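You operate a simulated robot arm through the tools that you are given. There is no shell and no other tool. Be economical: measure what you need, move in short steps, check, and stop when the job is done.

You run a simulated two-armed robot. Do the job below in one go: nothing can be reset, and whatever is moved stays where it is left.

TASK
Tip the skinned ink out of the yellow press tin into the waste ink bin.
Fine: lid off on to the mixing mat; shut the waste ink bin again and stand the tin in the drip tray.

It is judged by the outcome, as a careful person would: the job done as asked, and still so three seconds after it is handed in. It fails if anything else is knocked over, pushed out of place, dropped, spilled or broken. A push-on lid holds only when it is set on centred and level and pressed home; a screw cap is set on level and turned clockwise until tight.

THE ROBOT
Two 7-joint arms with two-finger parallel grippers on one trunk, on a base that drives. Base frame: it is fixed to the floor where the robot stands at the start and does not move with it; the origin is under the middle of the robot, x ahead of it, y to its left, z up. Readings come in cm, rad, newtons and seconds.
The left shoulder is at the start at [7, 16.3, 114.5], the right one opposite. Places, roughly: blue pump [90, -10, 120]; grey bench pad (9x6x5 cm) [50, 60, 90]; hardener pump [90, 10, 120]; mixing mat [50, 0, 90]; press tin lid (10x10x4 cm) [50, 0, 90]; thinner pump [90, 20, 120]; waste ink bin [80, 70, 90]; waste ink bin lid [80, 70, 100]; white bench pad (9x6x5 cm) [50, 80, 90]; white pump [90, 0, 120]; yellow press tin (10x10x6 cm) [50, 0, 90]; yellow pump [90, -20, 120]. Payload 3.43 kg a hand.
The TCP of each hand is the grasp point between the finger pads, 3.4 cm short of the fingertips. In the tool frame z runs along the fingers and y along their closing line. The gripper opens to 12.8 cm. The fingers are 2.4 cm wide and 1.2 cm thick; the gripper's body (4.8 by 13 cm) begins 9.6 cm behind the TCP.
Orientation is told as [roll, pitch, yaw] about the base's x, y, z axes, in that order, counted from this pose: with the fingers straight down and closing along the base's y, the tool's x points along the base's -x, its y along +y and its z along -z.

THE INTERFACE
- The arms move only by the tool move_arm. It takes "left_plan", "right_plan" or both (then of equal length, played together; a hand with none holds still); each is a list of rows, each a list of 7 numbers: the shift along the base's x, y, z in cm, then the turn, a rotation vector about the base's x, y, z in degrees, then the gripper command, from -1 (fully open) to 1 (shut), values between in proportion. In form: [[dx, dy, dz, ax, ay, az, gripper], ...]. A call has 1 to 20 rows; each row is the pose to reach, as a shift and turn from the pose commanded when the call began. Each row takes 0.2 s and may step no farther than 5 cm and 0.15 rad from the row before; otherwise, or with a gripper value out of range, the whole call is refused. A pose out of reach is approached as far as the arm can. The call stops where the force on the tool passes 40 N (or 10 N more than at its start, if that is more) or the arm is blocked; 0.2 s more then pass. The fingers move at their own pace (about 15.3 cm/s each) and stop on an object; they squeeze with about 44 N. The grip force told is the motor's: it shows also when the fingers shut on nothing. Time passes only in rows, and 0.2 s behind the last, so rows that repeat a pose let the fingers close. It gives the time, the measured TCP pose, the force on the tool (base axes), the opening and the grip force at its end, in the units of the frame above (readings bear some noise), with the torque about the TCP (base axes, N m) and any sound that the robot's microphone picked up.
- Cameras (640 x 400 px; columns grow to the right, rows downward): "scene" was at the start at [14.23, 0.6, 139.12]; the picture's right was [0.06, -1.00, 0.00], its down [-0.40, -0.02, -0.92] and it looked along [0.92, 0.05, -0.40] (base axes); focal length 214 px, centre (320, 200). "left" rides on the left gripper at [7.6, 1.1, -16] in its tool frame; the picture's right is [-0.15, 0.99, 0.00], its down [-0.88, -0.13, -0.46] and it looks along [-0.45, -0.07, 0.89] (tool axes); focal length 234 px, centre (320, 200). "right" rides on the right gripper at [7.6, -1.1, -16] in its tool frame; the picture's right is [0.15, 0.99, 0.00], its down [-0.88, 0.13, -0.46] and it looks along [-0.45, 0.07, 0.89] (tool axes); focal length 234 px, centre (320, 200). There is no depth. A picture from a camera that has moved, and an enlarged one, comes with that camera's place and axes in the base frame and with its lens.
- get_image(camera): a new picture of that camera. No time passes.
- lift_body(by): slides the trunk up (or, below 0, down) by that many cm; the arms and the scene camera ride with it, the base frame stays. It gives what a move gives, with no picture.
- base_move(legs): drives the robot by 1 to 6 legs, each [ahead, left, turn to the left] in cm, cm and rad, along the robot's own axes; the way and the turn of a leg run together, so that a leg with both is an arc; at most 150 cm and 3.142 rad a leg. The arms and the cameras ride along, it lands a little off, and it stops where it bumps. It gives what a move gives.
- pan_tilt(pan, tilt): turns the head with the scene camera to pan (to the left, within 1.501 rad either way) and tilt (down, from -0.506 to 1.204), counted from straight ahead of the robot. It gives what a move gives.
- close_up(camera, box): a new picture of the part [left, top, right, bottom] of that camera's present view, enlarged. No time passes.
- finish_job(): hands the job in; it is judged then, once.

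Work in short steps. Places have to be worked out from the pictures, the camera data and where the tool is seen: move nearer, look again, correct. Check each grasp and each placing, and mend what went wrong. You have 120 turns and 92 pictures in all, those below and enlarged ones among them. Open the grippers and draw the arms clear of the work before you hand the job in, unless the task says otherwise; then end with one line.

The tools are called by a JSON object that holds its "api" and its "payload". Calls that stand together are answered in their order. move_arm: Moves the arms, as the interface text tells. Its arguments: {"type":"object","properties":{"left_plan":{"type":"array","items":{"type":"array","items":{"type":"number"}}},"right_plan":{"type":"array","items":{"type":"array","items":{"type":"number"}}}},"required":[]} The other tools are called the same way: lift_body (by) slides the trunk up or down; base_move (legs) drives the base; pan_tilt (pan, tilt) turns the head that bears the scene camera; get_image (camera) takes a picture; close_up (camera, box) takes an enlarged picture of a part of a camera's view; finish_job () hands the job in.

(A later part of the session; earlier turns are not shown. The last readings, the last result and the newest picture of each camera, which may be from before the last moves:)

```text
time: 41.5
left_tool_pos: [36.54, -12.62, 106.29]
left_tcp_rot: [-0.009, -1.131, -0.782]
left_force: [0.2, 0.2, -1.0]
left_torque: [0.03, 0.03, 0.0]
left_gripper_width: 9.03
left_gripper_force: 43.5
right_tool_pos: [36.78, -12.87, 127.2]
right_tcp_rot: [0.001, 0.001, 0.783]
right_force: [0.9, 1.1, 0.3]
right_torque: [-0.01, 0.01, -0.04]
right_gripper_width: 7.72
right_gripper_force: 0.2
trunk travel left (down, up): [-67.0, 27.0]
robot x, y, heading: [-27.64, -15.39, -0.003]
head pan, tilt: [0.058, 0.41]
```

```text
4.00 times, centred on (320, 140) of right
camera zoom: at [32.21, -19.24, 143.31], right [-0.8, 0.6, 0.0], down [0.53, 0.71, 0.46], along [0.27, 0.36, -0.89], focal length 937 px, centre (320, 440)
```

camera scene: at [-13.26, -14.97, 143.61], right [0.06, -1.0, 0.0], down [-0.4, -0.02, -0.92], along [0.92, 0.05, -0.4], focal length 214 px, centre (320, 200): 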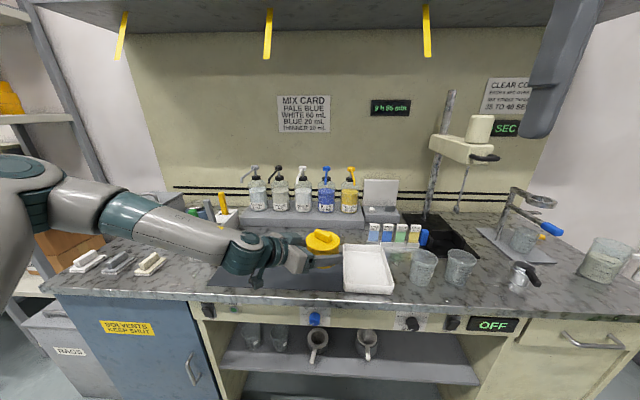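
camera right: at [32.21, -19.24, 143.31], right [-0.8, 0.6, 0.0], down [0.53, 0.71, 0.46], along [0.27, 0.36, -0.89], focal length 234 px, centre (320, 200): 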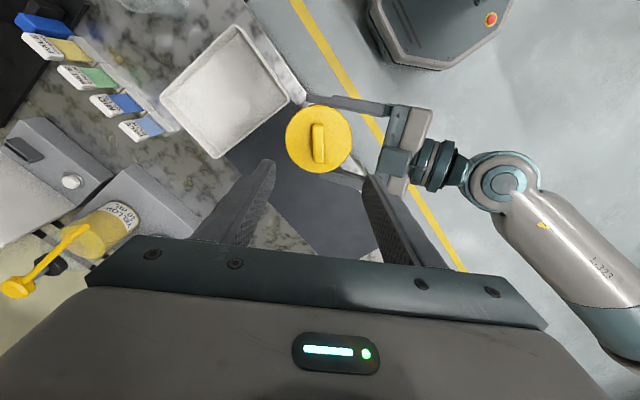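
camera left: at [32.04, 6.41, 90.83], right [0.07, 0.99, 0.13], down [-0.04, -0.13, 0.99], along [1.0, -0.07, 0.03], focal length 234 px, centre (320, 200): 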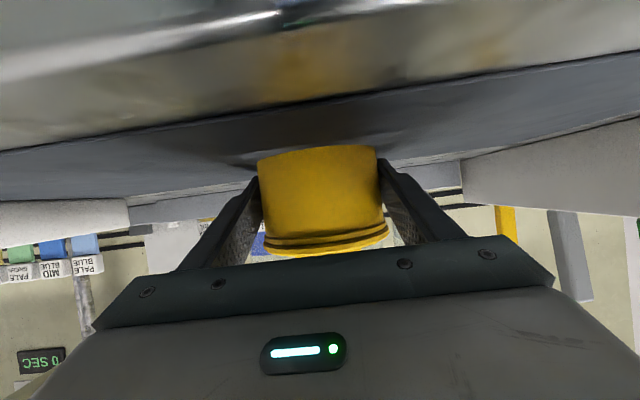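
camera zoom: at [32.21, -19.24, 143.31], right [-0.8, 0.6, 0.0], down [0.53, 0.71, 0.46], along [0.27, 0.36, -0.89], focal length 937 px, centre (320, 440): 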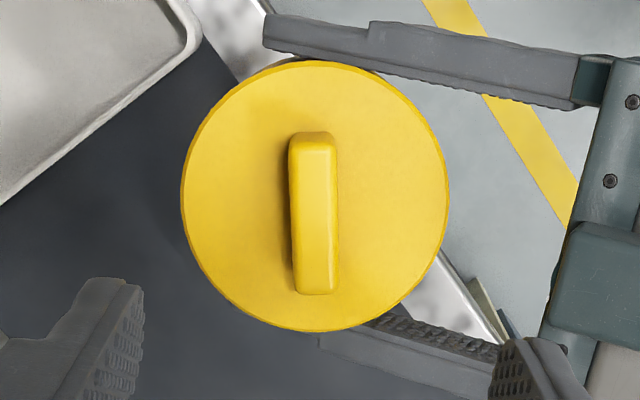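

Knob runs at ~53° and is centred near [36.8, -13.3]; turn 8° more and descend until the fingertips are just above the lid.

{"api": "move_arm", "payload": {"right_plan": [[0, -0.4, -3.5, 0, 0, 8, -0.2], [0, -0.4, -7, 0, 0, 8, -0.3], [0, -0.4, -10.5, 0, 0, 8, -0.3], [0, -0.4, -13, 0, 0, 8, -0.3], [0, -0.4, -13.6, 0, 0, 8, -0.3]]}}

{"api": "get_image", "payload": {"camera": "right"}}

{"api": "close_up", "payload": {"camera": "scene", "box": [260, 190, 388, 270]}}

```text
time: 42.7
left_tool_pos: [36.63, -12.57, 106.32]
left_tcp_rot: [-0.011, -1.13, -0.781]
left_force: [0.1, -0.1, -1.3]
left_torque: [0.02, -0.02, 0.0]
left_gripper_width: 9.02
left_gripper_force: 44.5
right_tool_pos: [36.78, -13.39, 113.68]
right_tcp_rot: [0.001, 0.004, 0.923]
right_force: [-0.3, -0.7, 1.7]
right_torque: [-0.02, -0.01, 0.03]
right_gripper_width: 8.35
right_gripper_force: 0.1
trunk travel left (down, up): [-67.0, 27.0]
robot x, y, heading: [-27.78, -15.54, -0.001]
head pan, tilt: [0.058, 0.41]
```

```text
62 pictures are left
camera right: at [33.18, -20.18, 129.75], right [-0.88, 0.48, 0.0], down [0.43, 0.78, 0.45], along [0.22, 0.4, -0.89], focal length 234 px, centre (320, 200)
```

right: 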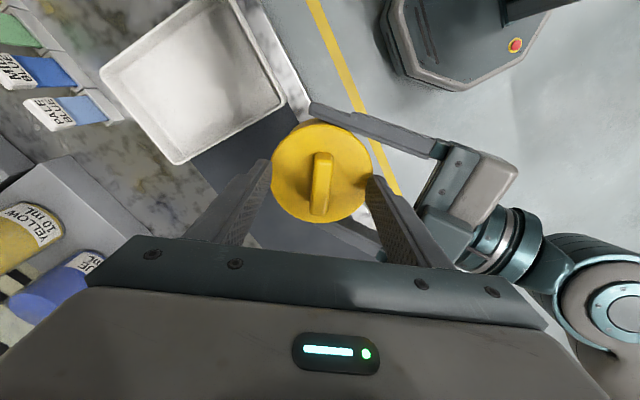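

```text
5.00 times, centred on (324, 230) of scene
camera zoom: at [-13.29, -15.0, 143.62], right [0.06, -1.0, 0.0], down [-0.4, -0.02, -0.92], along [0.92, 0.05, -0.4], focal length 1072 px, centre (300, 50)
```

zoom: 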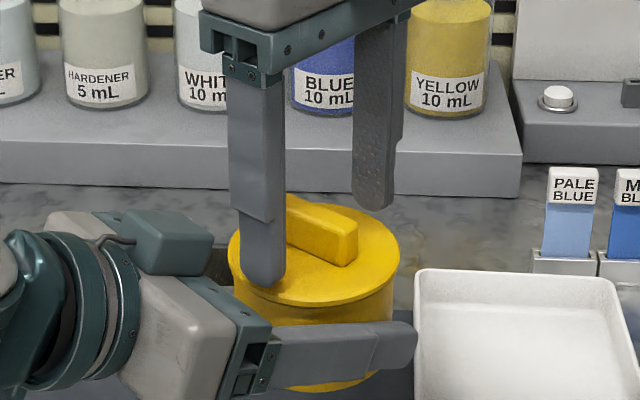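

Fingers straddle the knob. Lower 0.5 cm and close on it.

{"api": "move_arm", "payload": {"right_plan": [[0, 0, -0.5, 0, 0, -2, -0.3], [0, 0, -0.5, 0, 0, -2, 0.5], [0, 0, -0.5, 0, 0, -2, 1], [0, 0, -0.5, 0, 0, -2, 1], [0, 0, -0.5, 0, 0, -2, 1]]}}

{"api": "close_up", "payload": {"camera": "scene", "box": [260, 190, 388, 270]}}

```text
time: 43.9
left_tool_pos: [36.48, -12.69, 106.33]
left_tcp_rot: [-0.01, -1.131, -0.782]
left_force: [0.0, 0.2, -1.7]
left_torque: [0.0, -0.01, 0.03]
left_gripper_width: 9.06
left_gripper_force: 43.9
right_tool_pos: [36.78, -13.22, 113.19]
right_tcp_rot: [0.0, 0.002, 0.887]
right_force: [-0.3, -0.8, 1.0]
right_torque: [-0.03, 0.01, -0.01]
right_gripper_width: 1.44
right_gripper_force: 44.4
trunk travel left (down, up): [-67.0, 27.0]
robot x, y, heading: [-27.28, -15.74, -0.003]
head pan, tilt: [0.058, 0.41]
```

```text
5.00 times, centred on (324, 230) of scene
camera zoom: at [-13.25, -15.04, 143.61], right [0.06, -1.0, 0.0], down [-0.4, -0.02, -0.92], along [0.92, 0.05, -0.4], focal length 1072 px, centre (300, 50)
```

zoom: 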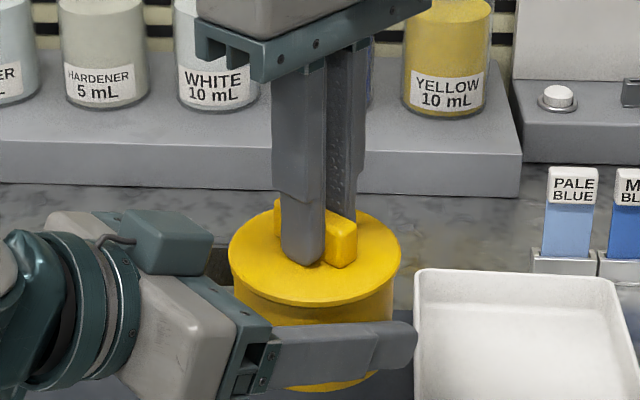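

Knob gripped (1.44 cm). Pull the lid straight up slowly while the left hand holds the tin.

{"api": "move_arm", "payload": {"right_plan": [[0, 0, 0.4, 0, 0, 0, 1], [0, 0, 0.8, 0, 0, 0, 1], [0, 0, 1.4, 0, 0, 0, 1], [0, 0, 2.5, 0, 0, 0, 1], [0, 0, 4.5, 0, 0, 0, 1], [0, 0, 7, 0, 0, 0, 1], [0, 0, 8, 0, 0, 0, 1]]}}

{"api": "close_up", "payload": {"camera": "scene", "box": [240, 170, 400, 270]}}

```text
time: 45.5
left_tool_pos: [36.61, -12.66, 106.37]
left_tcp_rot: [-0.01, -1.13, -0.782]
left_force: [0.0, -0.3, -1.8]
left_torque: [0.02, 0.03, 0.02]
left_gripper_width: 9.05
left_gripper_force: 43.5
right_tool_pos: [36.58, -13.12, 121.15]
right_tcp_rot: [0.0, 0.002, 0.89]
right_force: [-0.5, 1.4, 0.1]
right_torque: [0.02, -0.01, -0.01]
right_gripper_width: 1.47
right_gripper_force: 44.3
trunk travel left (down, up): [-67.0, 27.0]
robot x, y, heading: [-27.21, -15.51, -0.002]
head pan, tilt: [0.058, 0.41]
```

```text
4.00 times, centred on (320, 220) of scene
camera zoom: at [-13.25, -15.02, 143.61], right [0.06, -1.0, 0.0], down [-0.4, -0.02, -0.92], along [0.92, 0.05, -0.4], focal length 858 px, centre (320, 120)
```

zoom: 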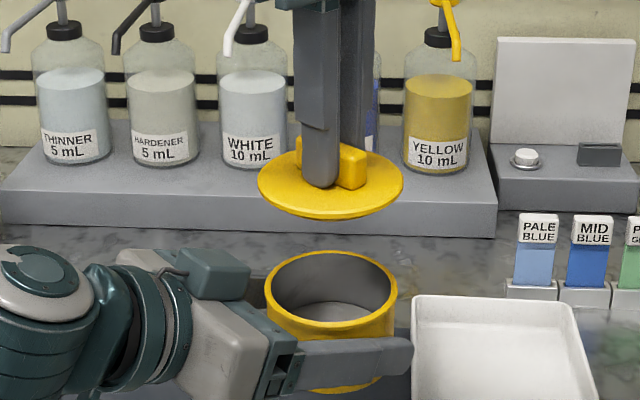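

Lid is off cleanly. Move the open tin out to the left, then drive forward so the right hand can set the lid on the mat.

{"api": "move_arm", "payload": {"left_plan": [[0, 2, 0, 0, 0, 0, 1], [-1, 5, 0, 0, 0, 0, 1], [-2, 8, 0, 0, 0, 0, 1], [-3, 11, 0, 0, 0, 0, 1], [-4, 14, 0, 0, 0, 0, 1], [-4, 16, 0, 0, 0, 0, 1], [-4, 16, 0, 0, 0, 0, 1]]}}

{"api": "base_move", "payload": {"legs": [[12, 0, 0]]}}

{"api": "get_image", "payload": {"camera": "right"}}

{"api": "get_image", "payload": {"camera": "scene"}}

```text
time: 47.1
left_tool_pos: [32.99, 3.38, 106.16]
left_tcp_rot: [-0.012, -1.131, -0.78]
left_force: [0.4, 0.3, -1.2]
left_torque: [0.0, 0.01, -0.02]
left_gripper_width: 9.02
left_gripper_force: 44.0
right_tool_pos: [36.7, -13.05, 121.14]
right_tcp_rot: [0.0, 0.004, 0.888]
right_force: [0.5, -0.2, -0.4]
right_torque: [0.0, 0.0, 0.0]
right_gripper_width: 1.44
right_gripper_force: 43.8
trunk travel left (down, up): [-67.0, 27.0]
robot x, y, heading: [-27.36, -15.96, 0.0]
head pan, tilt: [0.058, 0.41]
```

```text
time: 48.4
left_tool_pos: [44.82, 3.14, 106.08]
left_tcp_rot: [-0.009, -1.128, -0.784]
left_force: [0.2, 0.0, -1.3]
left_torque: [0.01, 0.0, 0.02]
left_gripper_width: 9.04
left_gripper_force: 43.7
right_tool_pos: [48.48, -13.19, 121.18]
right_tcp_rot: [0.001, 0.003, 0.887]
right_force: [-0.1, 0.1, -0.1]
right_torque: [-0.01, -0.01, -0.02]
right_gripper_width: 1.44
right_gripper_force: 43.9
trunk travel left (down, up): [-67.0, 27.0]
robot x, y, heading: [-15.63, -15.33, -0.002]
head pan, tilt: [0.058, 0.41]
```

```text
58 pictures are left
camera right: at [44.67, -19.94, 137.3], right [-0.86, 0.51, 0.0], down [0.45, 0.77, 0.45], along [0.23, 0.39, -0.89], focal length 234 px, centre (320, 200)
```

right: 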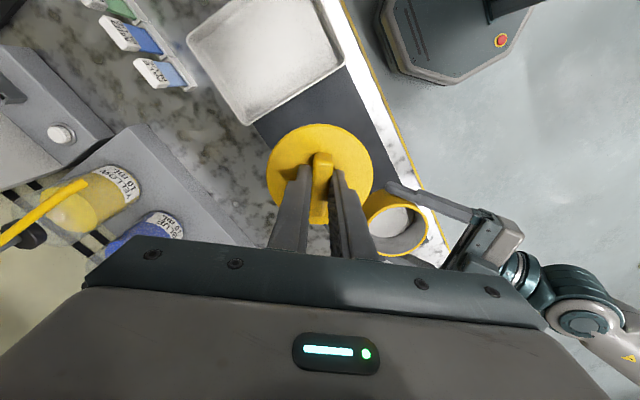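

```text
57 pictures are left
camera scene: at [-1.35, -15.07, 143.63], right [0.06, -1.0, 0.0], down [-0.4, -0.02, -0.92], along [0.92, 0.05, -0.4], focal length 214 px, centre (320, 200)
```

scene: 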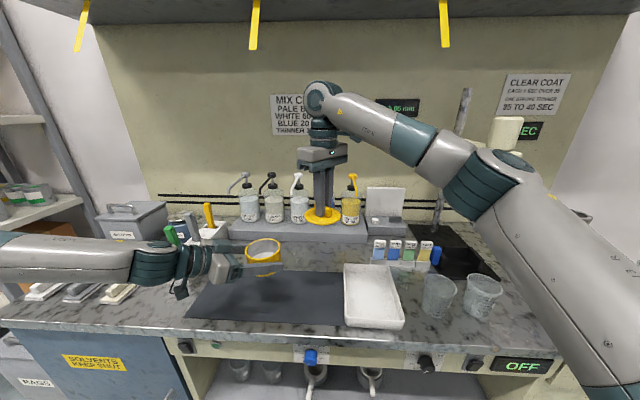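

Set the lid down on the mat around [48.5, -12]: descend most of the way first.

{"api": "move_arm", "payload": {"right_plan": [[0, 0.5, -5, 0, 0, 0, 1], [0, 1, -9.9, 0, 0, 0, 1], [0, 1, -14.8, 0, 0, 0, 1], [0, 1, -19.7, 0, 0, 0, 1], [0, 1, -24, 0, 0, 0, 1], [0, 1, -26, 0, 0, 0, 1], [0, 1, -26, 0, 0, 0, 1]]}}

{"api": "close_up", "payload": {"camera": "scene", "box": [240, 210, 400, 310]}}

```text
refused: row 1 steps farther than a row can; nothing moved
```

```text
4.00 times, centred on (320, 260) of scene
camera zoom: at [-1.35, -15.07, 143.63], right [0.06, -1.0, 0.0], down [-0.4, -0.02, -0.92], along [0.92, 0.05, -0.4], focal length 858 px, centre (320, -40)
```

zoom: 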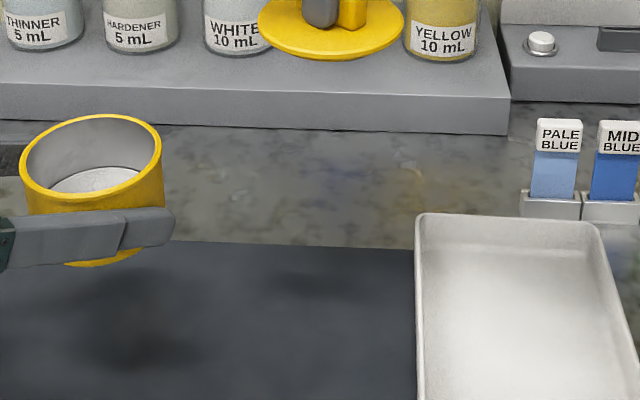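

Resend with steps below 5 cm.

{"api": "move_arm", "payload": {"right_plan": [[0, 0.5, -4.5, 0, 0, 0, 1], [0, 1, -9, 0, 0, 0, 1], [0, 1, -13.5, 0, 0, 0, 1], [0, 1, -18, 0, 0, 0, 1], [0, 1, -22, 0, 0, 0, 1], [0, 1, -25, 0, 0, 0, 1], [0, 1, -26, 0, 0, 0, 1], [0, 1, -26, 0, 0, 0, 1]]}}

{"api": "close_up", "payload": {"camera": "scene", "box": [240, 210, 400, 310]}}

```text
time: 50.2
left_tool_pos: [44.79, 3.15, 106.14]
left_tcp_rot: [-0.013, -1.13, -0.783]
left_force: [1.1, -0.1, -1.6]
left_torque: [0.0, 0.01, -0.03]
left_gripper_width: 9.05
left_gripper_force: 44.1
right_tool_pos: [48.71, -12.38, 95.23]
right_tcp_rot: [0.001, 0.001, 0.887]
right_force: [0.8, 0.8, 0.0]
right_torque: [-0.02, 0.02, -0.01]
right_gripper_width: 1.47
right_gripper_force: 44.2
trunk travel left (down, up): [-67.0, 27.0]
robot x, y, heading: [-15.5, -15.73, 0.002]
head pan, tilt: [0.058, 0.41]
```

```text
4.00 times, centred on (320, 260) of scene
camera zoom: at [-1.27, -15.06, 143.61], right [0.06, -1.0, 0.0], down [-0.4, -0.02, -0.92], along [0.92, 0.05, -0.4], focal length 858 px, centre (320, -40)
```

zoom: 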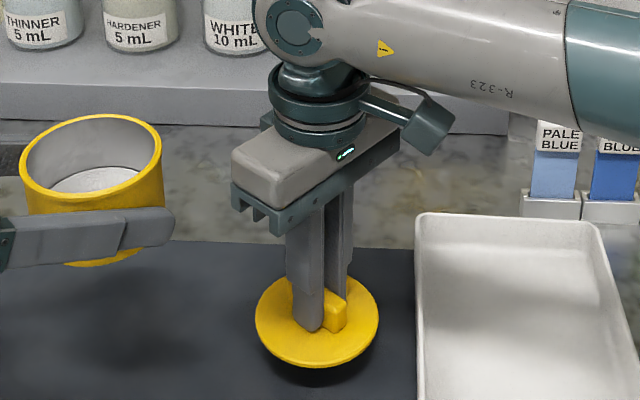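

Lower in small steps till it touches.

{"api": "move_arm", "payload": {"right_plan": [[0, 0, -0.5, 0, 0, 0, 1], [0, 0, -0.9, 0, 0, 0, 1], [0, 0, -1.2, 0, 0, 0, 1], [0, 0, -1.5, 0, 0, 0, 1], [0, 0, -1.5, 0, 0, 0, 1]]}}

```text
time: 51.4
left_tool_pos: [44.84, 3.23, 106.13]
left_tcp_rot: [-0.011, -1.13, -0.783]
left_force: [0.6, 0.4, -1.0]
left_torque: [-0.02, 0.05, -0.04]
left_gripper_width: 9.05
left_gripper_force: 43.8
right_tool_pos: [48.76, -12.2, 93.68]
right_tcp_rot: [0.0, 0.001, 0.889]
right_force: [0.0, 0.3, 0.5]
right_torque: [-0.01, -0.01, -0.01]
right_gripper_width: 1.43
right_gripper_force: 44.4
trunk travel left (down, up): [-67.0, 27.0]
robot x, y, heading: [-15.55, -15.65, -0.001]
head pan, tilt: [0.058, 0.41]
```

Not touching yet; continue down gently.

{"api": "move_arm", "payload": {"right_plan": [[0, 0, -0.3, 0, 0, 0, 1], [0, 0, -0.6, 0, 0, 0, 1], [0, 0, -0.9, 0, 0, 0, 1], [0, 0, -1.2, 0, 0, 0, 1], [0, 0, -1.2, 0, 0, 0, 1]]}}

{"api": "close_up", "payload": {"camera": "scene", "box": [280, 250, 376, 310]}}

```text
time: 52.6
left_tool_pos: [44.74, 3.09, 106.19]
left_tcp_rot: [-0.009, -1.13, -0.784]
left_force: [0.0, -0.4, -1.2]
left_torque: [0.01, 0.0, -0.02]
left_gripper_width: 9.05
left_gripper_force: 44.0
right_tool_pos: [48.68, -12.08, 92.51]
right_tcp_rot: [0.0, 0.0, 0.889]
right_force: [1.5, 0.3, 6.5]
right_torque: [0.12, -0.1, -0.01]
right_gripper_width: 1.43
right_gripper_force: 43.7
trunk travel left (down, up): [-67.0, 27.0]
robot x, y, heading: [-15.76, -15.81, 0.0]
head pan, tilt: [0.058, 0.41]
```

```text
6.67 times, centred on (328, 280) of scene
camera zoom: at [-1.33, -15.07, 143.63], right [0.06, -1.0, 0.0], down [-0.4, -0.02, -0.92], along [0.92, 0.05, -0.4], focal length 1430 px, centre (267, -333)
```

zoom: 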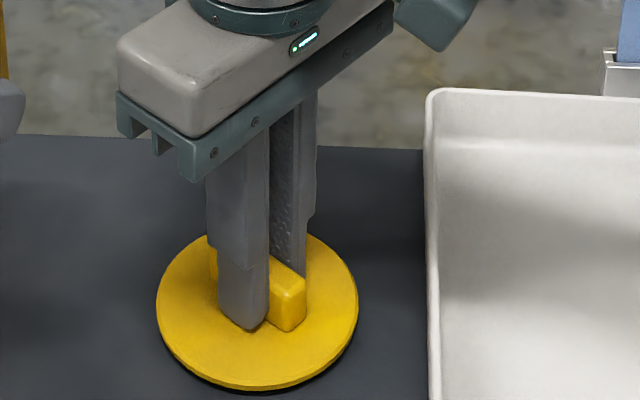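

Contact (6.5 N). Release and lift away.

{"api": "move_arm", "payload": {"right_plan": [[0, 0, 0, 0, 0, 0, 0.3], [0, 0, 0, 0, 0, 0, -0.1], [0, 0, 0, 0, 0, 0, -0.3], [0, 0, 4, 0, 0, 0, -0.3], [0, 0, 8.5, 0, 0, 0, -0.3], [0, 0, 13, 0, 0, 0, -0.3], [0, 0, 17.5, 0, 0, 0, -0.3], [0, 0, 22, 0, 0, 0, -0.3], [0, 0, 26.5, 0, 0, 0, -0.3], [-2, 0, 31, 0, 0, 0, -0.3], [-4, 0, 35, 0, 0, 0, -0.3]]}}

{"api": "get_image", "payload": {"camera": "scene"}}

```text
time: 55.0
left_tool_pos: [44.76, 3.22, 106.19]
left_tcp_rot: [-0.01, -1.133, -0.783]
left_force: [-0.2, -0.1, -2.1]
left_torque: [0.0, 0.01, 0.04]
left_gripper_width: 9.05
left_gripper_force: 44.3
right_tool_pos: [44.21, -12.32, 127.6]
right_tcp_rot: [-0.003, 0.002, 0.888]
right_force: [-0.3, 0.8, 1.0]
right_torque: [-0.05, -0.08, 0.01]
right_gripper_width: 8.33
right_gripper_force: 0.1
trunk travel left (down, up): [-67.0, 27.0]
robot x, y, heading: [-15.78, -15.61, -0.001]
head pan, tilt: [0.058, 0.41]
```

```text
53 pictures are left
camera scene: at [-1.46, -15.03, 143.63], right [0.06, -1.0, 0.0], down [-0.4, -0.02, -0.92], along [0.92, 0.05, -0.4], focal length 214 px, centre (320, 200)
```

scene: 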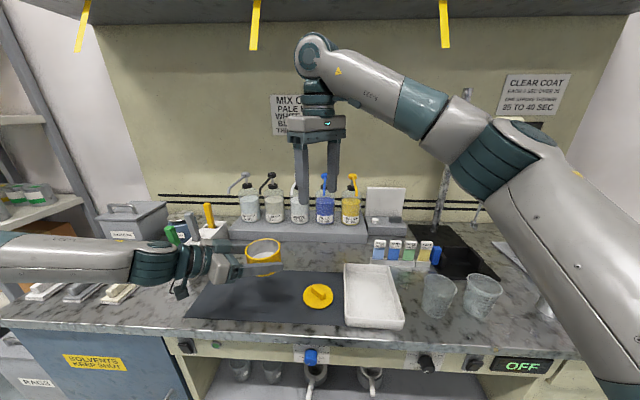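

Lid is resting on the mat. Next the bin: raise the trunk so nothing is brushed, then drive left toward it, staying back from the bench.

{"api": "lift_body", "payload": {"by": 14}}

{"api": "base_move", "payload": {"legs": [[-6, 0, 0], [0, 65, 0]]}}

{"api": "pan_tilt", "payload": {"pan": 0.3, "tilt": 0.6}}

{"api": "get_image", "payload": {"camera": "scene"}}

```text
time: 56.6
left_tool_pos: [44.85, 3.07, 120.03]
left_tcp_rot: [-0.01, -1.131, -0.781]
left_force: [0.6, 0.0, -1.1]
left_torque: [0.0, 0.0, -0.01]
left_gripper_width: 9.05
left_gripper_force: 44.2
right_tool_pos: [44.37, -12.36, 141.55]
right_tcp_rot: [0.0, 0.001, 0.889]
right_force: [0.3, -0.2, -0.4]
right_torque: [-0.01, 0.0, 0.02]
right_gripper_width: 8.3
right_gripper_force: 0.1
trunk travel left (down, up): [-81.0, 13.0]
robot x, y, heading: [-15.39, -15.68, 0.001]
head pan, tilt: [0.058, 0.41]
```

```text
time: 60.9
left_tool_pos: [39.39, 67.83, 120.09]
left_tcp_rot: [-0.009, -1.13, -0.791]
left_force: [-0.2, -0.3, -1.2]
left_torque: [0.01, 0.0, 0.01]
left_gripper_width: 9.03
left_gripper_force: 43.2
right_tool_pos: [38.96, 52.37, 141.6]
right_tcp_rot: [-0.001, 0.0, 0.877]
right_force: [0.8, 0.4, -0.1]
right_torque: [0.07, 0.0, -0.01]
right_gripper_width: 8.33
right_gripper_force: 0.1
trunk travel left (down, up): [-81.0, 13.0]
robot x, y, heading: [-20.95, 49.74, -0.012]
head pan, tilt: [0.058, 0.41]
```

```text
time: 61.6
left_tool_pos: [39.52, 67.85, 120.05]
left_tcp_rot: [-0.011, -1.132, -0.79]
left_force: [0.5, 0.7, -1.5]
left_torque: [-0.02, 0.01, 0.02]
left_gripper_width: 9.04
left_gripper_force: 43.9
right_tool_pos: [38.91, 52.43, 141.56]
right_tcp_rot: [0.001, 0.002, 0.878]
right_force: [0.0, 0.5, 0.0]
right_torque: [0.03, -0.03, -0.01]
right_gripper_width: 8.32
right_gripper_force: 0.1
trunk travel left (down, up): [-81.0, 13.0]
robot x, y, heading: [-20.97, 49.5, -0.007]
head pan, tilt: [0.3, 0.6]
```

```text
52 pictures are left
camera scene: at [-7.52, 52.21, 155.89], right [0.28, -0.96, 0.0], down [-0.54, -0.16, -0.83], along [0.79, 0.23, -0.56], focal length 214 px, centre (320, 200)
```

scene: 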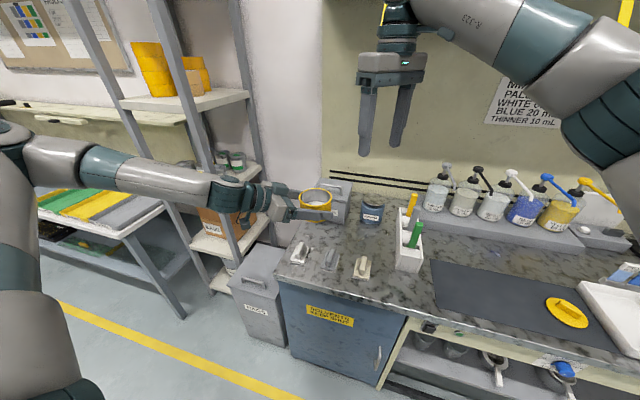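

Space to the left is free (shelf is beyond y≈130). Drive ahead and further left so the bin is straight ahead.

{"api": "base_move", "payload": {"legs": [[0, 20, 0.01], [22, 0, 0]]}}

{"api": "get_image", "payload": {"camera": "right"}}

{"api": "get_image", "payload": {"camera": "scene"}}

```text
time: 64.5
left_tool_pos: [60.54, 88.09, 120.27]
left_tcp_rot: [-0.008, -1.131, -0.787]
left_force: [-0.7, 0.1, -1.7]
left_torque: [0.03, -0.02, 0.02]
left_gripper_width: 9.05
left_gripper_force: 44.4
right_tool_pos: [59.98, 72.66, 141.68]
right_tcp_rot: [-0.001, 0.0, 0.886]
right_force: [-1.1, -0.5, -0.2]
right_torque: [-0.02, -0.02, 0.01]
right_gripper_width: 8.34
right_gripper_force: 0.1
trunk travel left (down, up): [-81.0, 13.0]
robot x, y, heading: [0.37, 69.55, 0.001]
head pan, tilt: [0.3, 0.6]
```

```text
51 pictures are left
camera right: at [56.03, 65.99, 157.82], right [-0.86, 0.51, 0.0], down [0.45, 0.77, 0.46], along [0.23, 0.39, -0.89], focal length 234 px, centre (320, 200)
```

right: 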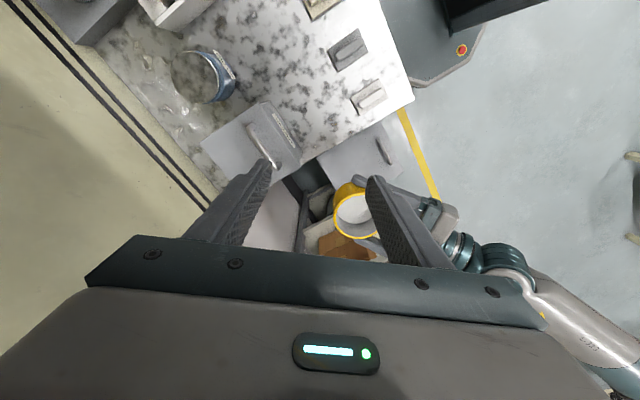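

```text
50 pictures are left
camera scene: at [13.51, 72.04, 155.93], right [0.29, -0.96, 0.0], down [-0.54, -0.17, -0.83], along [0.79, 0.24, -0.56], focal length 214 px, centre (320, 200)
```

scene: 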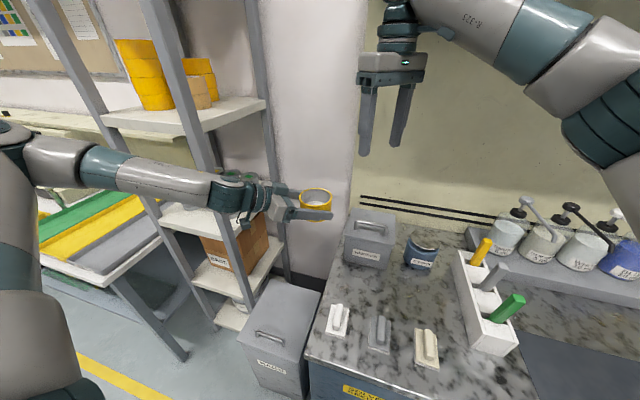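

Triangulating three views puts the handle at about [74, 71, 106]. Zoom in for lid corners.

{"api": "close_up", "payload": {"camera": "scene", "box": [310, 190, 438, 270]}}

{"api": "close_up", "payload": {"camera": "right", "box": [170, 70, 330, 200]}}

```text
5.00 times, centred on (374, 230) of scene
camera zoom: at [13.51, 72.04, 155.93], right [0.29, -0.96, 0.0], down [-0.54, -0.17, -0.83], along [0.79, 0.24, -0.56], focal length 1072 px, centre (50, 50)
```

zoom: 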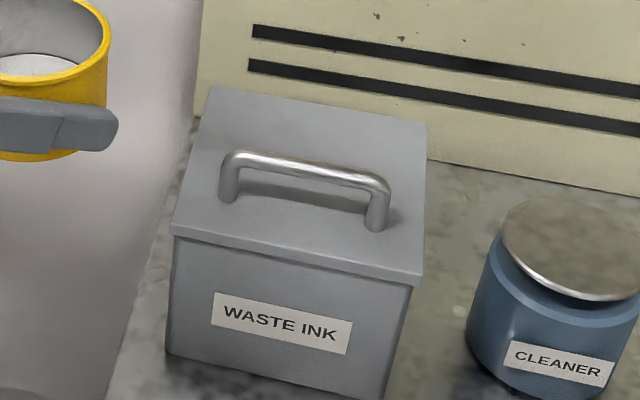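

```text
3.08 times, centred on (250, 135) of right
camera zoom: at [56.03, 65.99, 157.82], right [-0.86, 0.51, 0.0], down [0.45, 0.77, 0.46], along [0.23, 0.39, -0.89], focal length 720 px, centre (535, 400)
```

zoom: 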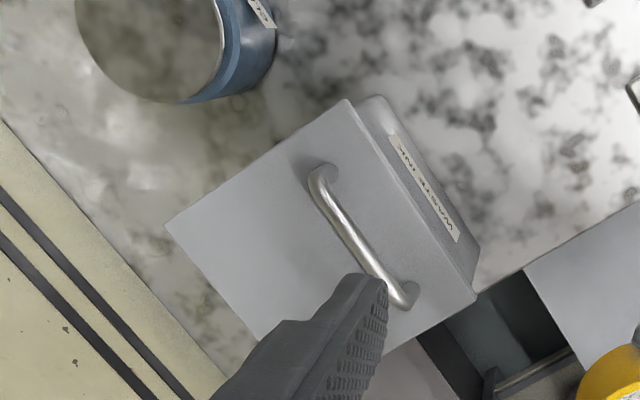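

The handle sits ~5 cm forward of the lid centre (lid x 69.7–87.3, y 62.5–79.8), so the lid may be hinged at the back. I'll move 6 cm closer and turn the right hand to close across the handle.

{"api": "base_move", "payload": {"legs": [[6, 0, 0]]}}

{"api": "move_arm", "payload": {"right_plan": [[1, 0, -3, 0, 0, 8, -0.3], [2, -0.5, -6, 0, 0, 16, -0.4], [3, -1, -9, 0, 0, 24, -0.5], [4, -1.5, -12, 0, 0, 32, -0.5], [5, -1.5, -15, 0, 0, 39, -0.5], [6, -1.5, -18, 0, 0, 39, -0.5], [6.5, -1.5, -20, 0, 0, 39, -0.5], [6.5, -1.5, -20, 0, 0, 39, -0.5]]}}

{"api": "get_image", "payload": {"camera": "right"}}

```text
time: 65.4
left_tool_pos: [65.85, 88.15, 120.4]
left_tcp_rot: [-0.001, -1.136, -0.793]
left_force: [-0.8, -0.2, -1.6]
left_torque: [0.02, 0.01, 0.08]
left_gripper_width: 9.06
left_gripper_force: 43.5
right_tool_pos: [65.3, 72.64, 142.1]
right_tcp_rot: [-0.004, -0.002, 0.886]
right_force: [-1.1, -0.7, -0.6]
right_torque: [0.03, -0.13, -0.02]
right_gripper_width: 8.34
right_gripper_force: 0.0
trunk travel left (down, up): [-81.0, 13.0]
robot x, y, heading: [6.38, 69.09, 0.0]
head pan, tilt: [0.3, 0.6]
```

```text
time: 67.2
left_tool_pos: [66.55, 88.19, 119.97]
left_tcp_rot: [-0.015, -1.133, -0.779]
left_force: [0.5, 0.5, -1.5]
left_torque: [-0.01, 0.01, -0.02]
left_gripper_width: 9.06
left_gripper_force: 44.3
right_tool_pos: [55.03, 69.27, 126.11]
right_tcp_rot: [-0.004, 0.001, 1.562]
right_force: [0.2, -0.3, -0.2]
right_torque: [-0.06, 0.03, 0.0]
right_gripper_width: 9.58
right_gripper_force: 0.2
right hand out of reach, approached as far as the arm can: row 2, 3, 4, 5, 6, 7, 8
trunk travel left (down, up): [-81.0, 13.0]
robot x, y, heading: [6.3, 69.44, -0.003]
head pan, tilt: [0.3, 0.6]
```

```text
47 pictures are left
camera right: at [56.04, 61.55, 142.21], right [-0.99, -0.14, 0.0], down [-0.12, 0.88, 0.45], along [-0.06, 0.45, -0.89], focal length 234 px, centre (320, 200)
```

right: 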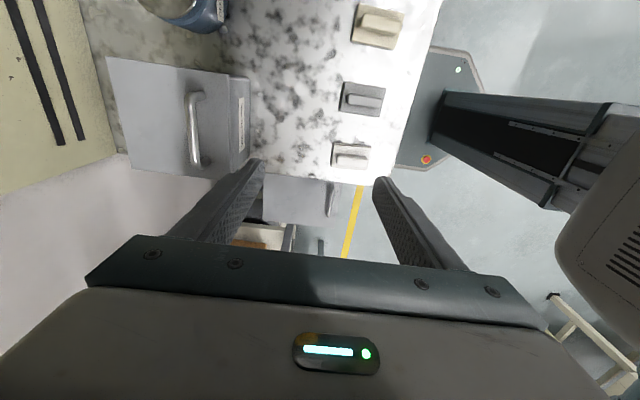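

With the tool straight down at this yaw the right arm's reach is short. Pitch the fingers forward (closing in the vertical plane), which suits pinching the bar from the front, and test reach.

{"api": "move_arm", "payload": {"right_plan": [[0, 0, 0, 0, -8, 0, -0.5], [0, 0, 0, 0, -16, 0, -0.5], [0, 0, 0, 0, -24, 0, -0.5], [0, 0, 0, 0, -32, 0, -0.5], [0, 0, 0, 0, -40, 0, -0.5], [0, 0, 0, 0, -48, 0, -0.5], [2, 0, -2, 0, -52, 0, -0.5], [5, 0.5, -4, 0, -52, 0, -0.5], [8, 1, -6, 0, -52, 0, -0.5], [8, 1, -6, 0, -52, 0, -0.5]]}}

{"api": "get_image", "payload": {"camera": "scene"}}

```text
time: 69.4
left_tool_pos: [66.55, 88.11, 120.1]
left_tcp_rot: [-0.01, -1.132, -0.785]
left_force: [0.3, 0.0, -1.6]
left_torque: [0.04, -0.01, 0.02]
left_gripper_width: 9.05
left_gripper_force: 43.7
right_tool_pos: [64.03, 69.88, 120.86]
right_tcp_rot: [-0.91, -0.003, 1.57]
right_force: [0.4, -0.3, -0.3]
right_torque: [0.0, -0.02, 0.04]
right_gripper_width: 9.62
right_gripper_force: 0.0
trunk travel left (down, up): [-81.0, 13.0]
robot x, y, heading: [5.99, 69.53, -0.005]
head pan, tilt: [0.3, 0.6]
```

```text
46 pictures are left
camera scene: at [19.64, 72.04, 155.89], right [0.29, -0.96, 0.0], down [-0.54, -0.17, -0.83], along [0.79, 0.24, -0.56], focal length 214 px, centre (320, 200)
```

scene: 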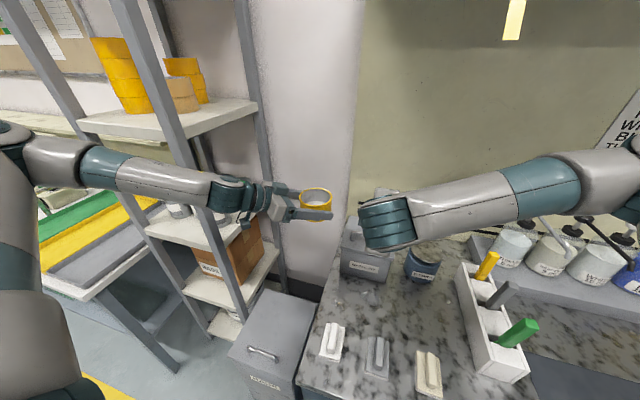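

Reached. Go to a pre-grasp 6 cm short of the bar along the finger direction, narrowing the opening, and look.

{"api": "move_arm", "payload": {"right_plan": [[1, 0.4, -3, 0, 0, 0, 0], [2, 0.8, -6, 0, 0, 0, 0.4], [3, 1.1, -9, 0, 0, 0, 0.5], [3.1, 1.1, -10.4, 0, 0, 0, 0.5], [3.1, 1.1, -10.4, 0, 0, 0, 0.5]]}}

{"api": "get_image", "payload": {"camera": "right"}}

{"api": "close_up", "payload": {"camera": "scene", "box": [310, 170, 438, 290]}}

```text
time: 70.6
left_tool_pos: [66.49, 88.14, 120.04]
left_tcp_rot: [-0.011, -1.132, -0.785]
left_force: [-0.3, -0.2, -1.2]
left_torque: [0.01, 0.02, 0.03]
left_gripper_width: 9.07
left_gripper_force: 43.7
right_tool_pos: [66.96, 70.72, 110.24]
right_tcp_rot: [-0.91, -0.003, 1.57]
right_force: [-0.2, 0.4, 0.6]
right_torque: [0.01, 0.0, 0.02]
right_gripper_width: 3.21
right_gripper_force: 0.1
trunk travel left (down, up): [-81.0, 13.0]
robot x, y, heading: [6.19, 69.43, -0.0]
head pan, tilt: [0.3, 0.6]
```

```text
45 pictures are left
camera right: at [55.03, 63.04, 121.05], right [-0.61, -0.14, -0.78], down [-0.44, 0.88, 0.18], along [0.66, 0.45, -0.6], focal length 234 px, centre (320, 200)
```

right: 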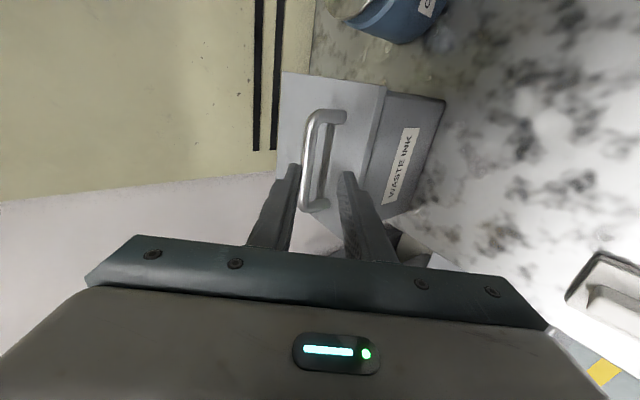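

```text
3.33 times, centred on (374, 230) of scene
camera zoom: at [19.65, 72.04, 155.89], right [0.29, -0.96, 0.0], down [-0.54, -0.17, -0.82], along [0.79, 0.24, -0.57], focal length 715 px, centre (140, 100)
```

zoom: 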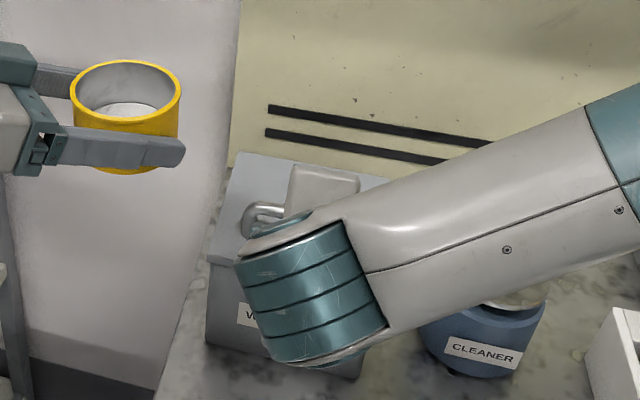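

The bar appears at about [74, 71, 106.1], slightly above the finger centreline. Raise a little and advance along the finger direction to it.

{"api": "move_arm", "payload": {"right_plan": [[0, 0.2, 1.3, 0, 0, 0, 0.55], [1.8, 0.2, -0.1, 0, 0, 0, 0.55], [3.6, 0.2, -1.5, 0, 0, 0, 0.55], [5.3, 0.2, -2.8, 0, 0, 0, 0.55], [5.3, 0.2, -2.8, 0, 0, 0, 0.55]]}}

{"api": "get_image", "payload": {"camera": "right"}}

```text
time: 71.8
left_tool_pos: [66.66, 87.89, 120.17]
left_tcp_rot: [-0.01, -1.132, -0.783]
left_force: [-0.9, -0.4, -1.2]
left_torque: [0.01, 0.04, 0.0]
left_gripper_width: 9.05
left_gripper_force: 43.9
right_tool_pos: [72.22, 70.96, 107.41]
right_tcp_rot: [-0.909, -0.002, 1.568]
right_force: [-0.5, -0.1, 0.4]
right_torque: [0.02, 0.01, -0.01]
right_gripper_width: 2.87
right_gripper_force: 0.0
trunk travel left (down, up): [-81.0, 13.0]
robot x, y, heading: [5.91, 69.51, -0.001]
head pan, tilt: [0.3, 0.6]
```

```text
43 pictures are left
camera right: at [60.29, 63.13, 118.13], right [-0.61, -0.14, -0.78], down [-0.44, 0.88, 0.18], along [0.66, 0.45, -0.6], focal length 234 px, centre (320, 200)
```

right: 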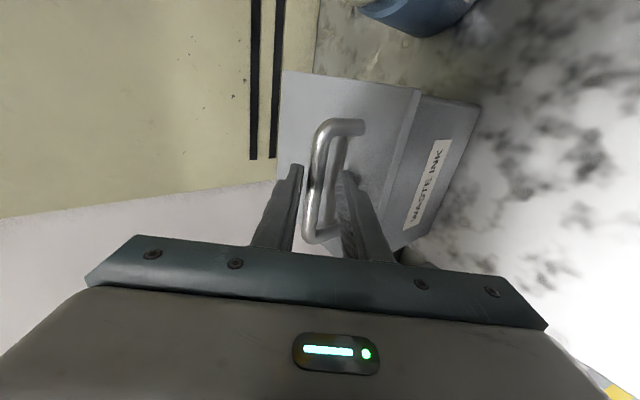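

The bar is between the fingers; close and check the width.

{"api": "move_arm", "payload": {"right_plan": [[0, 0, 0, 0, 0, 0, 0.8], [0, 0, 0, 0, 0, 0, 1], [0, 0, 0, 0, 0, 0, 1], [0, 0, 0, 0, 0, 0, 1]]}}

{"api": "get_image", "payload": {"camera": "right"}}

```text
time: 72.8
left_tool_pos: [66.59, 88.18, 120.04]
left_tcp_rot: [-0.01, -1.131, -0.784]
left_force: [0.7, 0.7, -1.5]
left_torque: [-0.02, -0.01, 0.0]
left_gripper_width: 9.03
left_gripper_force: 44.0
right_tool_pos: [72.32, 70.82, 107.44]
right_tcp_rot: [-0.912, -0.003, 1.568]
right_force: [16.6, -0.4, 21.2]
right_torque: [0.34, -0.63, -0.21]
right_gripper_width: 1.4
right_gripper_force: 45.3
trunk travel left (down, up): [-81.0, 13.0]
robot x, y, heading: [6.18, 69.56, -0.006]
head pan, tilt: [0.3, 0.6]
```

```text
42 pictures are left
camera right: at [60.41, 63.13, 118.28], right [-0.6, -0.14, -0.78], down [-0.44, 0.88, 0.18], along [0.67, 0.45, -0.59], focal length 234 px, centre (320, 200)
```

right: 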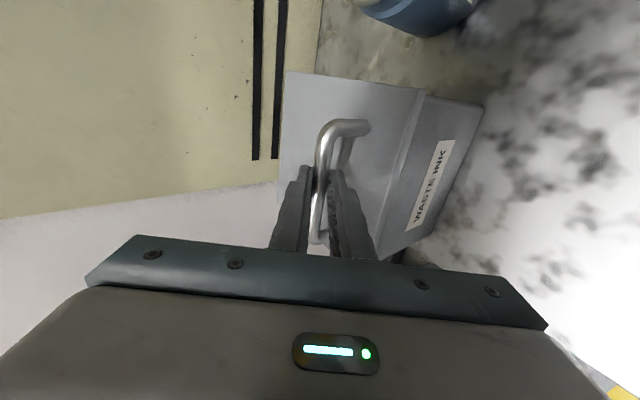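

Bar gripped (1.4 cm), with preload since it sits a bit above centre. Ease the hand upward 0.4 cm, then test-lift slightly along a hinge arc.

{"api": "move_arm", "payload": {"right_plan": [[0.15, 0, 0.2, 0, 0, 0, 1], [0.25, 0, 0.35, 0, 0, 0, 1], [0.25, 0, 0.35, 0, 0, 0, 1]]}}

{"api": "move_arm", "payload": {"right_plan": [[0.05, 0, 0.4, 0, 0, 0, 1], [0.15, 0, 0.8, 0, 0, 0, 1], [0.25, 0, 1.2, 0, 0, 0, 1], [0.25, 0, 1.2, 0, 0, 0, 1]]}}

{"api": "get_image", "payload": {"camera": "right"}}

{"api": "close_up", "payload": {"camera": "scene", "box": [310, 170, 438, 290]}}

```text
time: 73.6
left_tool_pos: [66.6, 88.13, 120.14]
left_tcp_rot: [-0.011, -1.129, -0.783]
left_force: [0.2, -0.3, -2.0]
left_torque: [0.0, 0.0, -0.01]
left_gripper_width: 9.06
left_gripper_force: 43.7
right_tool_pos: [72.33, 70.88, 107.64]
right_tcp_rot: [-0.904, -0.001, 1.57]
right_force: [6.3, -0.9, 7.2]
right_torque: [0.15, -0.16, -0.66]
right_gripper_width: 1.36
right_gripper_force: 44.9
trunk travel left (down, up): [-81.0, 13.0]
robot x, y, heading: [6.06, 69.34, -0.003]
head pan, tilt: [0.3, 0.6]
```

```text
time: 74.6
left_tool_pos: [66.64, 87.94, 120.21]
left_tcp_rot: [-0.01, -1.129, -0.784]
left_force: [0.2, 0.5, -1.0]
left_torque: [0.0, 0.01, -0.01]
left_gripper_width: 9.08
left_gripper_force: 43.9
right_tool_pos: [72.85, 70.87, 109.02]
right_tcp_rot: [-0.909, -0.003, 1.568]
right_force: [-4.3, -4.2, -6.1]
right_torque: [-0.13, 0.38, -0.98]
right_gripper_width: 1.36
right_gripper_force: 45.1
trunk travel left (down, up): [-81.0, 13.0]
robot x, y, heading: [6.43, 69.62, -0.006]
head pan, tilt: [0.3, 0.6]
```

```text
41 pictures are left
camera right: at [60.93, 63.14, 119.88], right [-0.61, -0.14, -0.78], down [-0.44, 0.88, 0.18], along [0.66, 0.45, -0.6], focal length 234 px, centre (320, 200)
```

right: 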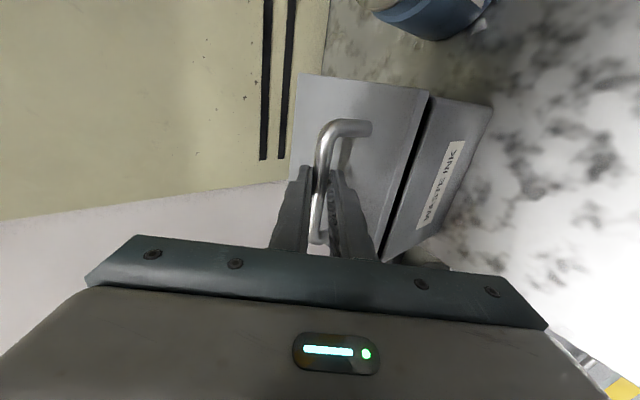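

```text
3.33 times, centred on (374, 230) of scene
camera zoom: at [19.69, 71.97, 155.89], right [0.29, -0.96, 0.0], down [-0.54, -0.16, -0.82], along [0.79, 0.24, -0.57], focal length 715 px, centre (140, 100)
```

zoom: 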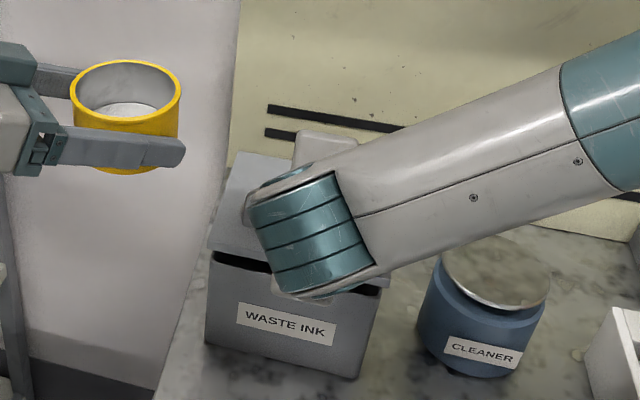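

The lid's front rises while the bin stays put – it behaves like a rear hinge. Continue opening along the arc to about 45°, letting the hand pitch down slightly.

{"api": "move_arm", "payload": {"right_plan": [[0.48, 0, 1.09, 0, 1, 0, 1], [1.12, 0, 2.23, 0, 3, 0, 1], [1.84, 0, 3.27, 0, 5, 0, 1], [2.63, 0, 4.26, 0, 7, 0, 1], [3.51, 0, 5.19, 0, 9, 0, 1], [4.47, 0, 6.04, 0, 11, 0, 1], [5.48, 0, 6.81, 0, 13, 0, 1], [6.55, 0, 7.48, 0, 15, 0, 1], [6.55, 0, 7.48, 0, 15, 0, 1]]}}

{"api": "get_image", "payload": {"camera": "scene"}}

{"api": "get_image", "payload": {"camera": "right"}}

```text
time: 76.6
left_tool_pos: [66.57, 88.06, 120.0]
left_tcp_rot: [-0.013, -1.132, -0.783]
left_force: [-0.7, -0.7, -0.5]
left_torque: [0.02, 0.01, 0.02]
left_gripper_width: 9.07
left_gripper_force: 44.6
right_tool_pos: [79.5, 70.87, 116.57]
right_tcp_rot: [-0.649, -0.004, 1.569]
right_force: [-1.9, 7.2, -0.3]
right_torque: [-0.67, 0.1, -1.23]
right_gripper_width: 1.37
right_gripper_force: 44.7
trunk travel left (down, up): [-81.0, 13.0]
robot x, y, heading: [5.91, 69.45, -0.004]
head pan, tilt: [0.3, 0.6]
```

```text
39 pictures are left
camera scene: at [19.7, 71.99, 155.89], right [0.29, -0.96, 0.0], down [-0.54, -0.16, -0.82], along [0.79, 0.24, -0.57], focal length 214 px, centre (320, 200)
```

scene: 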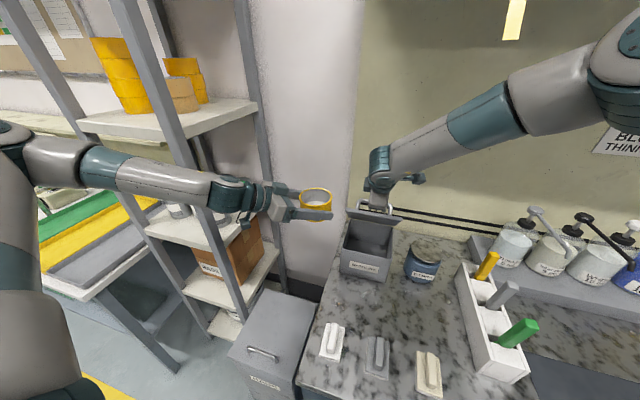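

```text
38 pictures are left
camera right: at [70.78, 63.07, 130.1], right [-0.79, -0.14, -0.6], down [-0.38, 0.88, 0.29], along [0.48, 0.45, -0.75], focal length 234 px, centre (320, 200)
```

right: 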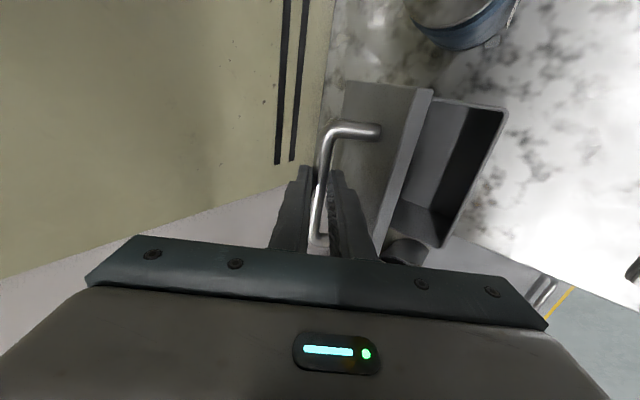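

The bin is clearly open ~45°, hinged at the back. Continue to about 72°.

{"api": "move_arm", "payload": {"right_plan": [[1.12, 0, 0.56, 0, 2, 0, 1], [2.29, 0, 1.03, 0, 4, 0, 1], [3.5, 0, 1.41, 0, 6, 0, 1], [4.73, 0, 1.68, 0, 8, 0, 1], [5.95, 0, 1.84, 0, 9, 0, 1], [6.4, 0, 1.88, 0, 9, 0, 1], [6.4, 0, 1.88, 0, 9, 0, 1]]}}

{"api": "get_image", "payload": {"camera": "scene"}}

```text
time: 78.2
left_tool_pos: [66.99, 88.59, 119.87]
left_tcp_rot: [-0.022, -1.132, -0.774]
left_force: [-0.4, -0.5, -2.0]
left_torque: [0.03, -0.01, 0.03]
left_gripper_width: 9.06
left_gripper_force: 44.3
right_tool_pos: [78.45, 70.74, 116.18]
right_tcp_rot: [-0.614, -0.002, 1.569]
right_force: [10.7, 22.7, -23.7]
right_torque: [1.08, 0.17, -0.13]
right_gripper_width: 1.35
right_gripper_force: 44.6
right hand out of reach, approached as far as the arm can: row 1, 2, 3, 4, 5, 6, 7
trunk travel left (down, up): [-81.0, 13.0]
robot x, y, heading: [6.51, 69.35, -0.002]
head pan, tilt: [0.3, 0.6]
```

```text
37 pictures are left
camera scene: at [20.25, 72.55, 155.82], right [0.29, -0.96, 0.0], down [-0.54, -0.17, -0.82], along [0.79, 0.24, -0.57], focal length 214 px, centre (320, 200)
```

scene: 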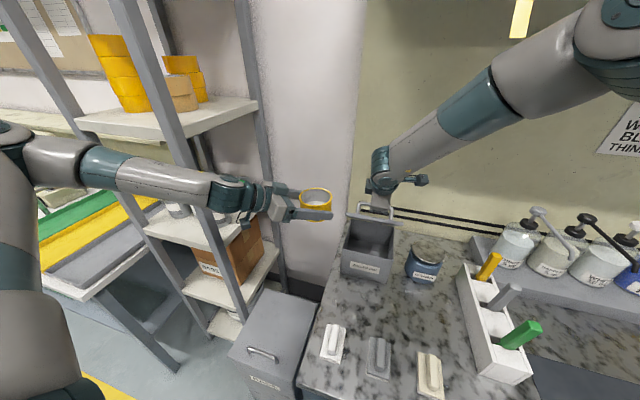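

The reach ran out from pitching down further. Pitch the hand back up while continuing to move the bar along the arc.

{"api": "move_arm", "payload": {"right_plan": [[0.2, 0, 0.4, 0, -3, 0, 1], [0.8, 0, 0.6, 0, -6, 0, 1], [1.6, 0, 0.8, 0, -9, 0, 1], [2.6, 0, 1.1, 0, -10, 0, 1], [3.6, 0, 1.4, 0, -10, 0, 1], [3.6, 0, 1.4, 0, -10, 0, 1]]}}

```text
time: 79.6
left_tool_pos: [66.8, 88.58, 119.88]
left_tcp_rot: [-0.024, -1.133, -0.772]
left_force: [-0.1, 0.4, -0.9]
left_torque: [0.0, 0.03, -0.01]
left_gripper_width: 9.07
left_gripper_force: 44.1
right_tool_pos: [82.28, 70.4, 118.14]
right_tcp_rot: [-0.791, -0.001, 1.573]
right_force: [2.8, 26.7, -21.2]
right_torque: [1.31, 0.34, 0.23]
right_gripper_width: 1.35
right_gripper_force: 44.4
trunk travel left (down, up): [-81.0, 13.0]
robot x, y, heading: [6.15, 69.66, -0.001]
head pan, tilt: [0.3, 0.6]
```

Reachable now at ~60° open. Relieve the side and upward loads.

{"api": "move_arm", "payload": {"right_plan": [[0, 0.25, -0.3, 0, 0, 0, 1], [0.1, 0.45, -0.6, 0, 0, 0, 1], [0.1, 0.45, -0.6, 0, 0, 0, 1]]}}

{"api": "get_image", "payload": {"camera": "right"}}

{"api": "close_up", "payload": {"camera": "scene", "box": [290, 120, 450, 290]}}

```text
time: 80.4
left_tool_pos: [66.46, 88.29, 120.15]
left_tcp_rot: [-0.013, -1.134, -0.779]
left_force: [-0.6, -0.2, -1.3]
left_torque: [0.0, -0.01, 0.0]
left_gripper_width: 9.05
left_gripper_force: 44.3
right_tool_pos: [82.21, 70.55, 118.2]
right_tcp_rot: [-0.798, -0.001, 1.566]
right_force: [0.1, 14.6, 8.8]
right_torque: [1.3, -0.39, 0.58]
right_gripper_width: 1.38
right_gripper_force: 44.9
trunk travel left (down, up): [-81.0, 13.0]
robot x, y, heading: [6.14, 69.42, 0.0]
head pan, tilt: [0.3, 0.6]
```

```text
36 pictures are left
camera right: at [71.51, 62.71, 130.24], right [-0.69, -0.14, -0.71], down [-0.41, 0.88, 0.23], along [0.59, 0.45, -0.67], focal length 234 px, centre (320, 200)
```

right: 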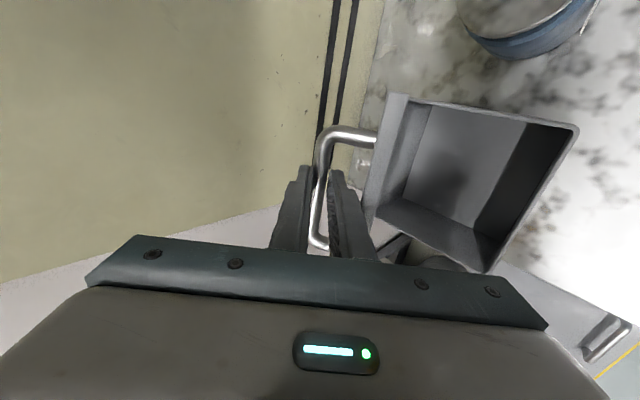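

```text
2.35 times, centred on (370, 205) of scene
camera zoom: at [19.56, 72.34, 155.93], right [0.29, -0.96, 0.0], down [-0.54, -0.17, -0.82], along [0.79, 0.24, -0.57], focal length 505 px, centre (202, 188)
```

zoom: 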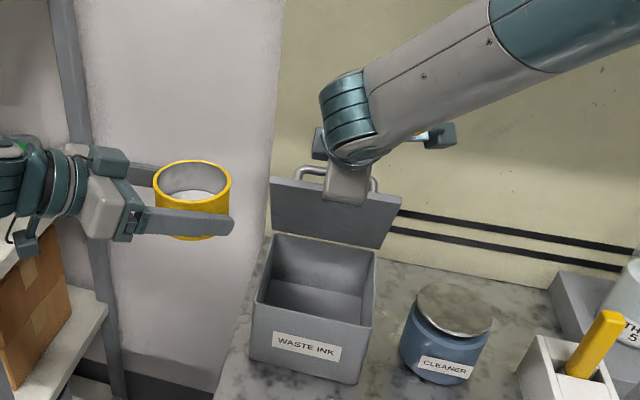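

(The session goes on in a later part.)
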